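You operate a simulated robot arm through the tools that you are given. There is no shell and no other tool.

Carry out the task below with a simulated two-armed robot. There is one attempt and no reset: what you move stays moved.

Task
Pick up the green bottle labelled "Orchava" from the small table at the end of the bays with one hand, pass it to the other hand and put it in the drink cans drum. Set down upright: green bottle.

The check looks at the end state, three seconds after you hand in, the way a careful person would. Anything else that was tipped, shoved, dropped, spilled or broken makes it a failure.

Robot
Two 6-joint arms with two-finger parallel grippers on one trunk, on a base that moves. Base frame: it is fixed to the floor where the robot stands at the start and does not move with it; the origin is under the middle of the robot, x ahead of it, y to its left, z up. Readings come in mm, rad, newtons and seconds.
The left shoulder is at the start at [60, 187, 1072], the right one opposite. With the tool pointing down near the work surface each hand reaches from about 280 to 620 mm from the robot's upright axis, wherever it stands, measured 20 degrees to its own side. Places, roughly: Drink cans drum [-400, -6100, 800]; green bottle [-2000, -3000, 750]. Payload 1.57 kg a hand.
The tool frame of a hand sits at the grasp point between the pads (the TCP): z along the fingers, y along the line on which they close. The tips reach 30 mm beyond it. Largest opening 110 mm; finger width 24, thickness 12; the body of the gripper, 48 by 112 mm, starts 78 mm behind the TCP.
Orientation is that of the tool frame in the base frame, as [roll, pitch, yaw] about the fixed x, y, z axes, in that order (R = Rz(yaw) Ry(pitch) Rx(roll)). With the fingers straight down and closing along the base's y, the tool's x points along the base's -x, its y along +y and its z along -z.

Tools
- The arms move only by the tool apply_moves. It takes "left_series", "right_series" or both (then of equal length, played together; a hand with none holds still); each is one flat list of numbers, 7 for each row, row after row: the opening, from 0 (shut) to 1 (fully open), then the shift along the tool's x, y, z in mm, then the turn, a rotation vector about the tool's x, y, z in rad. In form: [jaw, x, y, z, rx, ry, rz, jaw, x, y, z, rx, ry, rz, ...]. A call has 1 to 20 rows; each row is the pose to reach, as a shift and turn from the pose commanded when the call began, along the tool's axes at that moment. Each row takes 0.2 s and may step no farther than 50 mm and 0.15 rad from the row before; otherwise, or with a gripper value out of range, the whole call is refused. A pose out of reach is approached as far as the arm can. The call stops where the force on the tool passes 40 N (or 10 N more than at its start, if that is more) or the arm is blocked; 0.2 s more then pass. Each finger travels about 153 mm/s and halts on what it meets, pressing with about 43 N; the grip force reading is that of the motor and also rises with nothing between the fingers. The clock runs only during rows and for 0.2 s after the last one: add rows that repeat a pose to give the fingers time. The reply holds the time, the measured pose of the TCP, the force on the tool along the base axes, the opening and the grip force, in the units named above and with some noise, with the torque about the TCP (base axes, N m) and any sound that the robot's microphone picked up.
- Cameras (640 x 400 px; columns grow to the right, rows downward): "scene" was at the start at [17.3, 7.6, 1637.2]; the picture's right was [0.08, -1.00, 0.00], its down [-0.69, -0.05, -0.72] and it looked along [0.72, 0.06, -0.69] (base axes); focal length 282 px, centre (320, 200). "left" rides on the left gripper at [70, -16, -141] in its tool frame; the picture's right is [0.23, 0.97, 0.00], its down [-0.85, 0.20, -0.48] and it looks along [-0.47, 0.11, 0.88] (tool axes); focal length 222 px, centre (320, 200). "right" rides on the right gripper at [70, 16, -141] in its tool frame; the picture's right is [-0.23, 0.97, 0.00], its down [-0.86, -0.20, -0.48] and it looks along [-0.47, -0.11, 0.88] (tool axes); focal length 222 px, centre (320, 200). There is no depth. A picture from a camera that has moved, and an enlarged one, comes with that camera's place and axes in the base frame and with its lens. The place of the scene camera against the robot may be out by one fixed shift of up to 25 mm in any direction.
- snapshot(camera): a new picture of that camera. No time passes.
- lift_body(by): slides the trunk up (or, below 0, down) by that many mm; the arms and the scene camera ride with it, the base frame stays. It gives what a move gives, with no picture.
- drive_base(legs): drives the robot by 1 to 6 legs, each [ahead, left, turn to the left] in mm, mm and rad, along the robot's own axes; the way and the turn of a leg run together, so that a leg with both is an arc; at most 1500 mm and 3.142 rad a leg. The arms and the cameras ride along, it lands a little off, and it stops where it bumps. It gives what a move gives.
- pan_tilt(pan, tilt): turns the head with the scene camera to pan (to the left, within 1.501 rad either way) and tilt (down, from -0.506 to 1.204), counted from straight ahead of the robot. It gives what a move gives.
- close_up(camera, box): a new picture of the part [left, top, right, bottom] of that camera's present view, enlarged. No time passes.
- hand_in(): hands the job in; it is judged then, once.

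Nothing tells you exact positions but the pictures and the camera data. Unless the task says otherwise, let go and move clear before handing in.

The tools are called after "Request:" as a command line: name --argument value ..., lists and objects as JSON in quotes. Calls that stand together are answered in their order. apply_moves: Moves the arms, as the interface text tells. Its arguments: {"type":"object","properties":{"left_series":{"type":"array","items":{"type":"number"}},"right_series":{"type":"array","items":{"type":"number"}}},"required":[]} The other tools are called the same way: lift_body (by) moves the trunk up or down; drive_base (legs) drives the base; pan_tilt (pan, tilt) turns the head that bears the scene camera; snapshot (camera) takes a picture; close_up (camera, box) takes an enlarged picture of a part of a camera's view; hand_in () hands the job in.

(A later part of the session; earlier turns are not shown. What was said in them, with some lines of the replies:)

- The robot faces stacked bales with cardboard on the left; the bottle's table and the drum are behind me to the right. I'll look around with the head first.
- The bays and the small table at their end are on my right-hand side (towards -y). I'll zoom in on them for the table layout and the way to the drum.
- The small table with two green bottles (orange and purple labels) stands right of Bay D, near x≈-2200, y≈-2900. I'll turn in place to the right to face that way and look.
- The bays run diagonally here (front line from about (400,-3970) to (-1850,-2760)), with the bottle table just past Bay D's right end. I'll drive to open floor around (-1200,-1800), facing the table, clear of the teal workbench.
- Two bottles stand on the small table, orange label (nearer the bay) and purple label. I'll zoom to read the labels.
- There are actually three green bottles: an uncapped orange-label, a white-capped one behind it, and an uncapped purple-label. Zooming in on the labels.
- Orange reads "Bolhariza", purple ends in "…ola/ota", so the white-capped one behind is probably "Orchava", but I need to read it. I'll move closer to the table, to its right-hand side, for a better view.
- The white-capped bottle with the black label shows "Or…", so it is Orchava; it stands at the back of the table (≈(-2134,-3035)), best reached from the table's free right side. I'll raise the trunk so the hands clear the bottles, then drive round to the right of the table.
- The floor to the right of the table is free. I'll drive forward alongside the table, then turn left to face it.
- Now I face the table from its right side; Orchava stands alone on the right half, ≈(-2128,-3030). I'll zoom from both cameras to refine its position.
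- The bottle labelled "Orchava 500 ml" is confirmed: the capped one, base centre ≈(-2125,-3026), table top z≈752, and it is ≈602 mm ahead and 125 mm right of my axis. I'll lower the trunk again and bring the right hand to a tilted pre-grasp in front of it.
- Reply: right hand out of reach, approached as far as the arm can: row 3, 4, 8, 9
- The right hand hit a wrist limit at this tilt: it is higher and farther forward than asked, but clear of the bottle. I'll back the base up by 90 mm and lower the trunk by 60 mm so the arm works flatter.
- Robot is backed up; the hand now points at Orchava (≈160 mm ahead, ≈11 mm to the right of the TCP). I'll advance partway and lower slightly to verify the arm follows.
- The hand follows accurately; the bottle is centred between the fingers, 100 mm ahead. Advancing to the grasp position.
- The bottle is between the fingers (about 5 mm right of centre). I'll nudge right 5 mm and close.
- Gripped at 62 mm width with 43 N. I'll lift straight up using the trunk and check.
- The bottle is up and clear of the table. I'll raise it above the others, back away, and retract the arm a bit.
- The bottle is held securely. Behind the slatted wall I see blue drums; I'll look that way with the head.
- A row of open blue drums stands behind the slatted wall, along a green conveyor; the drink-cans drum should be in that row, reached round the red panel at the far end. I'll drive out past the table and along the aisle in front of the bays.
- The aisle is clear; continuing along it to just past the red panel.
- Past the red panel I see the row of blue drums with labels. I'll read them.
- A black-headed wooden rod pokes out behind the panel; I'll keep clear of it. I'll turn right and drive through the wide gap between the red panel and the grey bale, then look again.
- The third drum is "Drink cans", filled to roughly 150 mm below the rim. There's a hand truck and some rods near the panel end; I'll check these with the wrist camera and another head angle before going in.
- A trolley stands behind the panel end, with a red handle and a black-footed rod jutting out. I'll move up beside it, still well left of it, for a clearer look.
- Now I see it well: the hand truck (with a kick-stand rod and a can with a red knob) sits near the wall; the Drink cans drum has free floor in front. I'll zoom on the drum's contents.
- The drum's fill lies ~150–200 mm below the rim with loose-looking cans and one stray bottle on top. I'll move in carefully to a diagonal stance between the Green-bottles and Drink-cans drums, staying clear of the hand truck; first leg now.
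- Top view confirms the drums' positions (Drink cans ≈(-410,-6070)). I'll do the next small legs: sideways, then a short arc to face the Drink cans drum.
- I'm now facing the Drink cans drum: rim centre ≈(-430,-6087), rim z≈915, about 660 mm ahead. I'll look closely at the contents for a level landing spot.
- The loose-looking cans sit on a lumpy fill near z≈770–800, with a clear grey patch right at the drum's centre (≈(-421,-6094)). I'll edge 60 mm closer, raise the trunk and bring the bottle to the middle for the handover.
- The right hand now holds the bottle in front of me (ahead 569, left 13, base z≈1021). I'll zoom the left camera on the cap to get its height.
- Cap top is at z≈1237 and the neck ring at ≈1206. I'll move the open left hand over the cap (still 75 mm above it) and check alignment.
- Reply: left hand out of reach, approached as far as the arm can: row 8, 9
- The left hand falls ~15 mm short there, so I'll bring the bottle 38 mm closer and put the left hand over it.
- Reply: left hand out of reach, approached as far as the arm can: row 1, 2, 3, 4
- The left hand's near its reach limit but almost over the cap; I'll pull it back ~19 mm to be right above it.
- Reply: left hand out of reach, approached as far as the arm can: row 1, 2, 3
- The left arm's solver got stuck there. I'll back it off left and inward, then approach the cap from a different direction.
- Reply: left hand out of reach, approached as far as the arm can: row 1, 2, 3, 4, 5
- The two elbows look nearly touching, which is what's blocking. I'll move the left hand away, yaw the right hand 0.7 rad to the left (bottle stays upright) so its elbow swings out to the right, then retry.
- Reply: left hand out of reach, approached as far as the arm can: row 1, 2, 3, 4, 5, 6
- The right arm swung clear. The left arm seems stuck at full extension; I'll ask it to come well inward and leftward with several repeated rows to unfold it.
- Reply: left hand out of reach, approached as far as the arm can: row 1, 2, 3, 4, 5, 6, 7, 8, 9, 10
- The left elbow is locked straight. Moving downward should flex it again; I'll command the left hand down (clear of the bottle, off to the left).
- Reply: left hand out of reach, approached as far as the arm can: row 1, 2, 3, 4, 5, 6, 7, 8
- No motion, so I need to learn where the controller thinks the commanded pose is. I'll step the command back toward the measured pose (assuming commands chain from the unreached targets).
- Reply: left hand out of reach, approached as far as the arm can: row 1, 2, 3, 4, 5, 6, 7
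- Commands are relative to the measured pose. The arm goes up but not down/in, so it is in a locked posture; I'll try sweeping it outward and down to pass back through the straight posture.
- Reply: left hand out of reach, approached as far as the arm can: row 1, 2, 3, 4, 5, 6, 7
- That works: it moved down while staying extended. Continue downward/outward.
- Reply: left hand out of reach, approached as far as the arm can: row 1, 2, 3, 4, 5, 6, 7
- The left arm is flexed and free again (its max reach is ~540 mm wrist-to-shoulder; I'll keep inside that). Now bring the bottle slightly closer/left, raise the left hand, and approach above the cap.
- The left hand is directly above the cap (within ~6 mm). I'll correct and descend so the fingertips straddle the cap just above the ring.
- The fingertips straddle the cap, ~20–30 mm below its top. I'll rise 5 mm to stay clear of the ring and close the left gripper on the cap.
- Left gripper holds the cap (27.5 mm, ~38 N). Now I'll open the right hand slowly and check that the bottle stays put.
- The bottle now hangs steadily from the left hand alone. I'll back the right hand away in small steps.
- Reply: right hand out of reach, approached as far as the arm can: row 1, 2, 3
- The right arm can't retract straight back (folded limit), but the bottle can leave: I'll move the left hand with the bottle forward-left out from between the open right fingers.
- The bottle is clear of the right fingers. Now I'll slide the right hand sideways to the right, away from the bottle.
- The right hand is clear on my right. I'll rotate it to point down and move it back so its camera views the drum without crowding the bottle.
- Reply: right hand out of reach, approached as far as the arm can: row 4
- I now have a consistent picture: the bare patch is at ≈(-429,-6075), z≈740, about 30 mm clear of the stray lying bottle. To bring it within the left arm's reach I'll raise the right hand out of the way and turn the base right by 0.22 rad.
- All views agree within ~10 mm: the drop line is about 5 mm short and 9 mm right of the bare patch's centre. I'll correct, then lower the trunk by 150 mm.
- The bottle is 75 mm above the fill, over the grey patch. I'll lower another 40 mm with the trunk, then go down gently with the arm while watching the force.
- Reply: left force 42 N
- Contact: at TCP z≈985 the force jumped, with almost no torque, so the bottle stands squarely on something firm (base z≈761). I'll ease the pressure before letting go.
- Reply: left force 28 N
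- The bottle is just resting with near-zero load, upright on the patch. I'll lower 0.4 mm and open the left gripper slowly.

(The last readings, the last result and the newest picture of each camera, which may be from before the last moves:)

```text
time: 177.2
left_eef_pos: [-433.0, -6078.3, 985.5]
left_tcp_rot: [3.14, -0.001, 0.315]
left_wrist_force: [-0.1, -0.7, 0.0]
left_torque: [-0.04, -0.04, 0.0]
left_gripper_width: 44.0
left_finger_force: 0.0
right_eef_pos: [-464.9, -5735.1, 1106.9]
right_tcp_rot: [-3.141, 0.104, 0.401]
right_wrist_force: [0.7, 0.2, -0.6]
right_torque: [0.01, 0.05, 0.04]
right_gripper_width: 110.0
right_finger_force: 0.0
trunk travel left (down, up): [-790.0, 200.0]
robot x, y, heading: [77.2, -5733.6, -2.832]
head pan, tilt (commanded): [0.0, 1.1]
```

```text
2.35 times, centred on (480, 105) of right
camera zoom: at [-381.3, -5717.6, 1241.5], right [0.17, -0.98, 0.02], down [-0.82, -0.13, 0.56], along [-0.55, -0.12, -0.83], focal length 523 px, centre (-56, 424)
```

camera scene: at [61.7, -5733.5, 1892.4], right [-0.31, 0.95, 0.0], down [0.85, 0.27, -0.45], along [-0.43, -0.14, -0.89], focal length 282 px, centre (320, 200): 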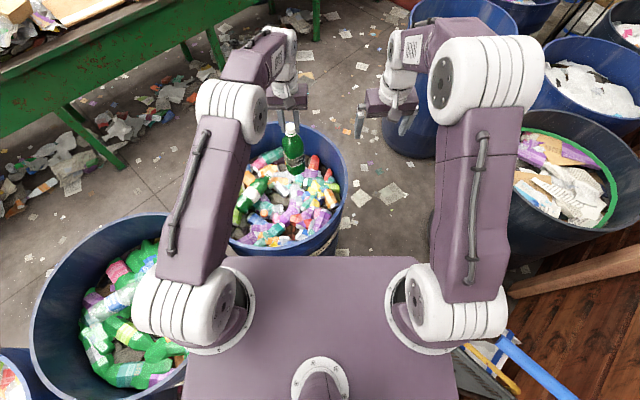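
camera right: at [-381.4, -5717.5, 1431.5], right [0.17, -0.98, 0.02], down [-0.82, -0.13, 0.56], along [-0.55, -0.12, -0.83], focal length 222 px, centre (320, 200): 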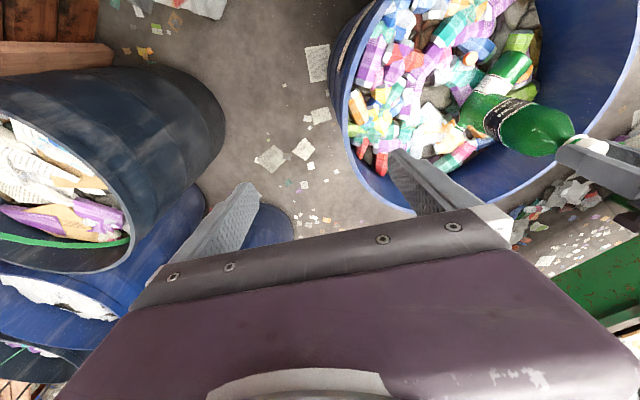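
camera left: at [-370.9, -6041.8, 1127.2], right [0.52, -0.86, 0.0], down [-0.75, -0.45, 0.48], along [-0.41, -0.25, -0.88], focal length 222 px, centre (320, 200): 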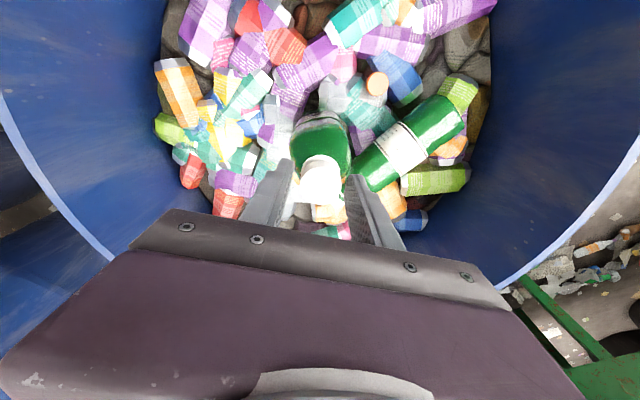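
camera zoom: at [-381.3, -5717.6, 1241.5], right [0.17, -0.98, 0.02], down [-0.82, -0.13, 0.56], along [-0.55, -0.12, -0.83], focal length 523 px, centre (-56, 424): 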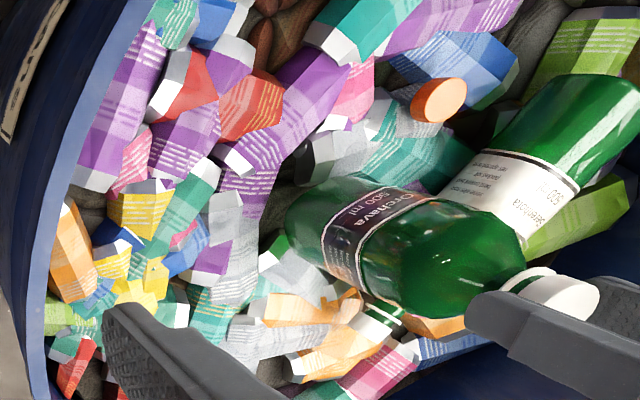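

The bottle stands by itself between the slightly open fingers. I'll open further and wait to see if it stays steady.

Request:
apply_moves --left_series '[0.45, 0, 0, 0, 0, 0, 0, 0.5, 0, 0, 0, 0, 0, 0, 0.55, 0, 0, 0, 0, 0, 0, 0.6, 0, 0, 0, 0, 0, 0, 0.65, 0, 0, 0, 0, 0, 0, 0.65, 0, 0, 0, 0, 0, 0, 0.65, 0, 0, 0, 0, 0, 0]'

Request:
close_up --camera "scene" --box '[240, 90, 350, 210]'

Request:
close_up --camera "left" --box '[240, 90, 420, 250]'

```text
time: 178.8
left_eef_pos: [-431.7, -6078.0, 986.3]
left_tcp_rot: [3.14, 0.0, 0.315]
left_wrist_force: [-0.1, 0.6, 0.5]
left_torque: [-0.03, 0.0, -0.02]
left_gripper_width: 71.3
left_finger_force: 0.0
right_eef_pos: [-464.3, -5735.7, 1106.9]
right_tcp_rot: [3.142, 0.102, 0.402]
right_wrist_force: [0.0, -0.4, 0.5]
right_torque: [0.0, -0.03, -0.01]
right_gripper_width: 110.2
right_finger_force: 0.1
trunk travel left (down, up): [-790.0, 200.0]
robot x, y, heading: [71.1, -5730.8, -2.829]
head pan, tilt (commanded): [0.0, 1.1]
```

```text
3.33 times, centred on (295, 150) of scene
camera zoom: at [61.5, -5731.5, 1702.4], right [-0.31, 0.95, 0.0], down [0.85, 0.27, -0.45], along [-0.43, -0.14, -0.89], focal length 942 px, centre (403, 367)
```

zoom: 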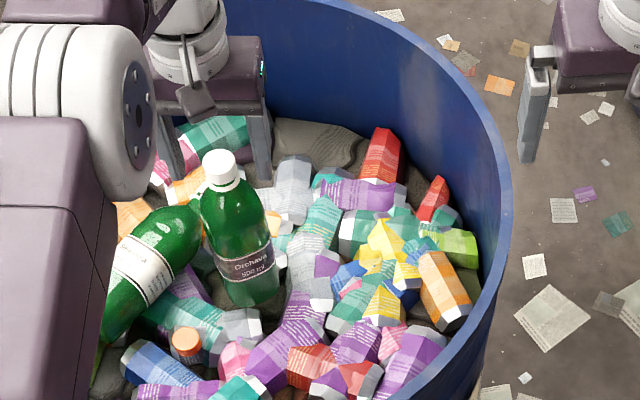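

```text
2.50 times, centred on (330, 170) of left
camera zoom: at [-370.9, -6041.8, 1127.2], right [0.52, -0.86, 0.0], down [-0.75, -0.45, 0.48], along [-0.41, -0.25, -0.88], focal length 555 px, centre (295, 275)
```

zoom: 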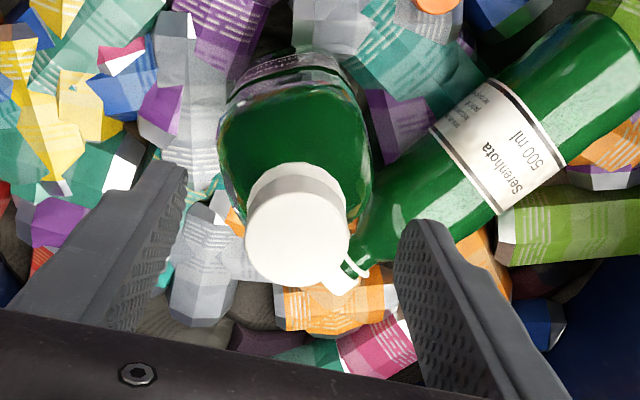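

It stands freely, untouched. I'll raise the trunk straight up to clear the fingers from the bottle.

Request:
lift_body --by 60

Request:
lift_body --by 120

Request:
close_up --camera "scene" --box '[220, 100, 360, 250]'

Request:
close_up --camera "right" --box '[330, 0, 590, 210]'

Request:
snapshot --camera "left"

```text
time: 179.8
left_eef_pos: [-433.2, -6079.4, 1045.2]
left_tcp_rot: [3.14, 0.003, 0.315]
left_wrist_force: [0.0, -0.1, -0.3]
left_torque: [-0.02, 0.02, 0.01]
left_gripper_width: 71.7
left_finger_force: 0.0
right_eef_pos: [-465.3, -5736.7, 1166.2]
right_tcp_rot: [-3.141, 0.103, 0.402]
right_wrist_force: [0.7, -0.5, -0.3]
right_torque: [0.01, 0.0, 0.0]
right_gripper_width: 109.9
right_finger_force: 0.1
trunk travel left (down, up): [-850.0, 140.0]
robot x, y, heading: [71.1, -5732.2, -2.83]
head pan, tilt (commanded): [0.0, 1.1]
```

```text
time: 181.3
left_eef_pos: [-431.6, -6077.6, 1165.6]
left_tcp_rot: [3.14, 0.0, 0.315]
left_wrist_force: [0.2, -0.5, -0.5]
left_torque: [0.0, -0.01, -0.03]
left_gripper_width: 71.7
left_finger_force: 0.1
right_eef_pos: [-465.4, -5735.0, 1286.7]
right_tcp_rot: [-3.141, 0.102, 0.401]
right_wrist_force: [-0.3, -0.9, 0.9]
right_torque: [0.03, 0.01, -0.02]
right_gripper_width: 109.9
right_finger_force: 0.1
trunk travel left (down, up): [-970.0, 20.0]
robot x, y, heading: [74.2, -5732.1, -2.83]
head pan, tilt (commanded): [0.0, 1.1]
```

```text
2.67 times, centred on (290, 175) of scene
camera zoom: at [61.4, -5731.6, 1882.4], right [-0.31, 0.95, 0.0], down [0.85, 0.27, -0.45], along [-0.43, -0.14, -0.89], focal length 754 px, centre (400, 267)
```

zoom: 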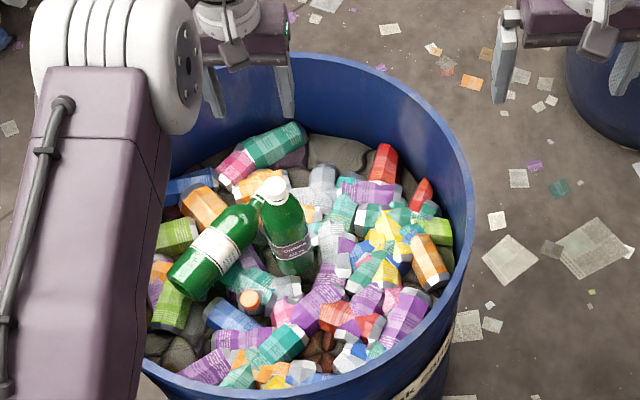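

```text
1.90 times, centred on (460, 105) of right
camera zoom: at [-381.4, -5717.6, 1421.4], right [0.17, -0.98, 0.02], down [-0.82, -0.13, 0.56], along [-0.55, -0.12, -0.83], focal length 423 px, centre (53, 381)
```

zoom: 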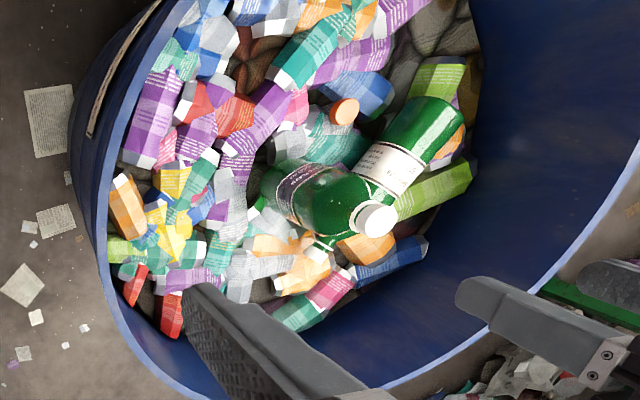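

```text
taken
camera left: at [-371.0, -6041.8, 1307.1], right [0.52, -0.86, 0.0], down [-0.75, -0.45, 0.48], along [-0.41, -0.25, -0.88], focal length 222 px, centre (320, 200)
```

left: 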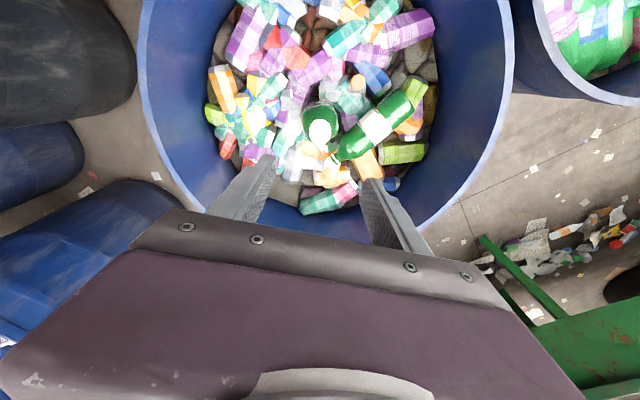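

The bottle stands upright in the Drink cans drum and nothing else has moved. I'll draw the left hand back, away from above the bottle, and take a final look.

Request:
apply_moves --left_series '[0.65, 20, 0, 0, 0, 0, 0, 0.65, 45, 0, 0, 0, 0, 0, 0.65, 70, 5, 0, 0, 0, 0, 0.65, 95, 10, 0, 0, 0, 0, 0.65, 120, 15, 0, 0, 0, 0, 0.65, 140, 20, 0, 0, 0, 0, 0.65, 140, 20, 0, 0, 0, 0]'

Request:
snapshot --camera "scene"

Request:
close_up --camera "scene" --box '[220, 100, 360, 250]'

Request:
close_up --camera "right" --box '[400, 40, 540, 150]'

Request:
snapshot --camera "left"

```text
time: 182.9
left_eef_pos: [-292.0, -6053.1, 1163.8]
left_tcp_rot: [3.138, -0.001, 0.314]
left_wrist_force: [-0.2, 1.3, 0.3]
left_torque: [-0.05, 0.02, 0.0]
left_gripper_width: 71.6
left_finger_force: 0.1
right_eef_pos: [-465.2, -5735.7, 1287.7]
right_tcp_rot: [-3.141, 0.105, 0.402]
right_wrist_force: [-0.6, 0.0, -0.5]
right_torque: [-0.01, -0.02, 0.01]
right_gripper_width: 109.9
right_finger_force: 0.0
trunk travel left (down, up): [-970.0, 20.0]
robot x, y, heading: [69.0, -5730.8, -2.825]
head pan, tilt (commanded): [0.0, 1.1]
```

```text
taken
camera scene: at [61.1, -5731.7, 1882.4], right [-0.31, 0.95, 0.0], down [0.85, 0.27, -0.45], along [-0.43, -0.14, -0.89], focal length 282 px, centre (320, 200)
```

scene: 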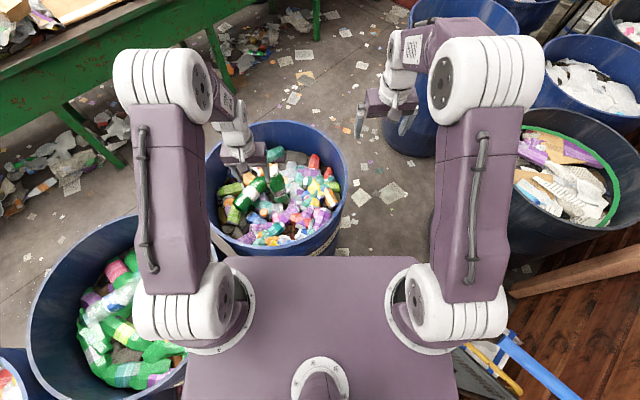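

```text
2.67 times, centred on (290, 175) of scene
camera zoom: at [61.1, -5731.7, 1882.4], right [-0.31, 0.95, 0.0], down [0.85, 0.27, -0.45], along [-0.43, -0.14, -0.89], focal length 754 px, centre (400, 267)
```

zoom: 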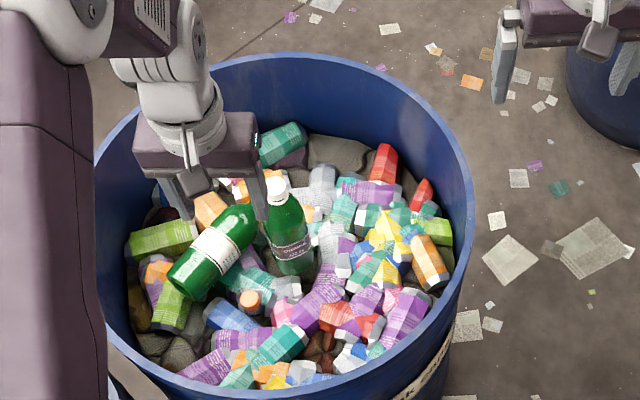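

```text
3.64 times, centred on (470, 95) of right
camera zoom: at [-381.7, -5717.7, 1421.4], right [0.17, -0.98, 0.02], down [-0.82, -0.13, 0.56], along [-0.55, -0.12, -0.83], focal length 808 px, centre (-226, 582)
```

zoom: 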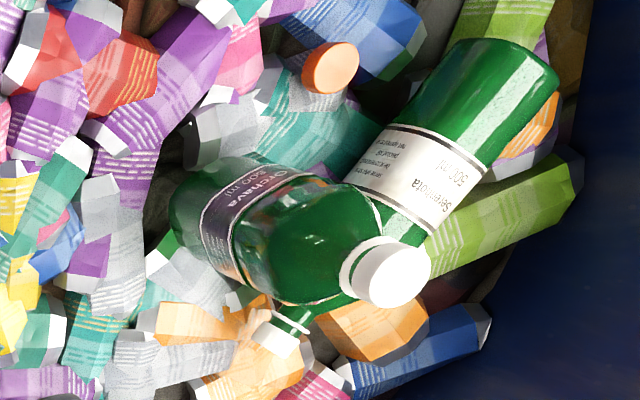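

```text
taken
camera left: at [-229.3, -6017.4, 1305.3], right [0.52, -0.86, 0.0], down [-0.75, -0.45, 0.48], along [-0.41, -0.25, -0.88], focal length 222 px, centre (320, 200)
```

left: 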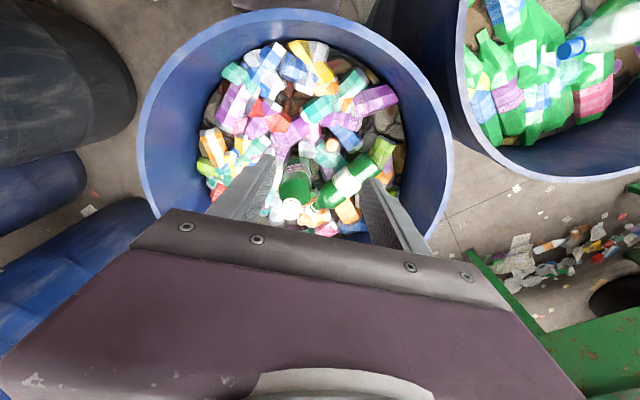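

The Orchava bottle stands upright and free in the Drink cans drum. Both hands are clear of it, and the bottle lying in the drum is where it was. Handing in.

Request:
hand_in

```text
The job is handed in.
```

I picked up the Orchava bottle with the right hand, passed it to the left, and set it upright in the drum labelled "Drink cans". The job is handed in, but no verdict came back.

- **Bottle:** It was the white-capped one with the black label; the other two on the table were Bolhariza and Serenhota. In the last pictures before I handed in, it was standing on its own near the middle of the drum, with no visible lean.
- **Surroundings:** I saw no sign that anything else was tipped or moved. A Serenhota bottle was already lying in that drum and looks to be where it was. I kept clear of the hand truck beside the drums.
- **Handover:** The left arm locked straight at full reach and had to be worked free. Later the right arm could not pull straight back from the bottle, so I moved the bottle out from between its open fingers instead.
- **Contact force:** When the bottle first touched down, the arm pressed on it with about 42 N for a moment. I eased that to almost nothing before letting go.
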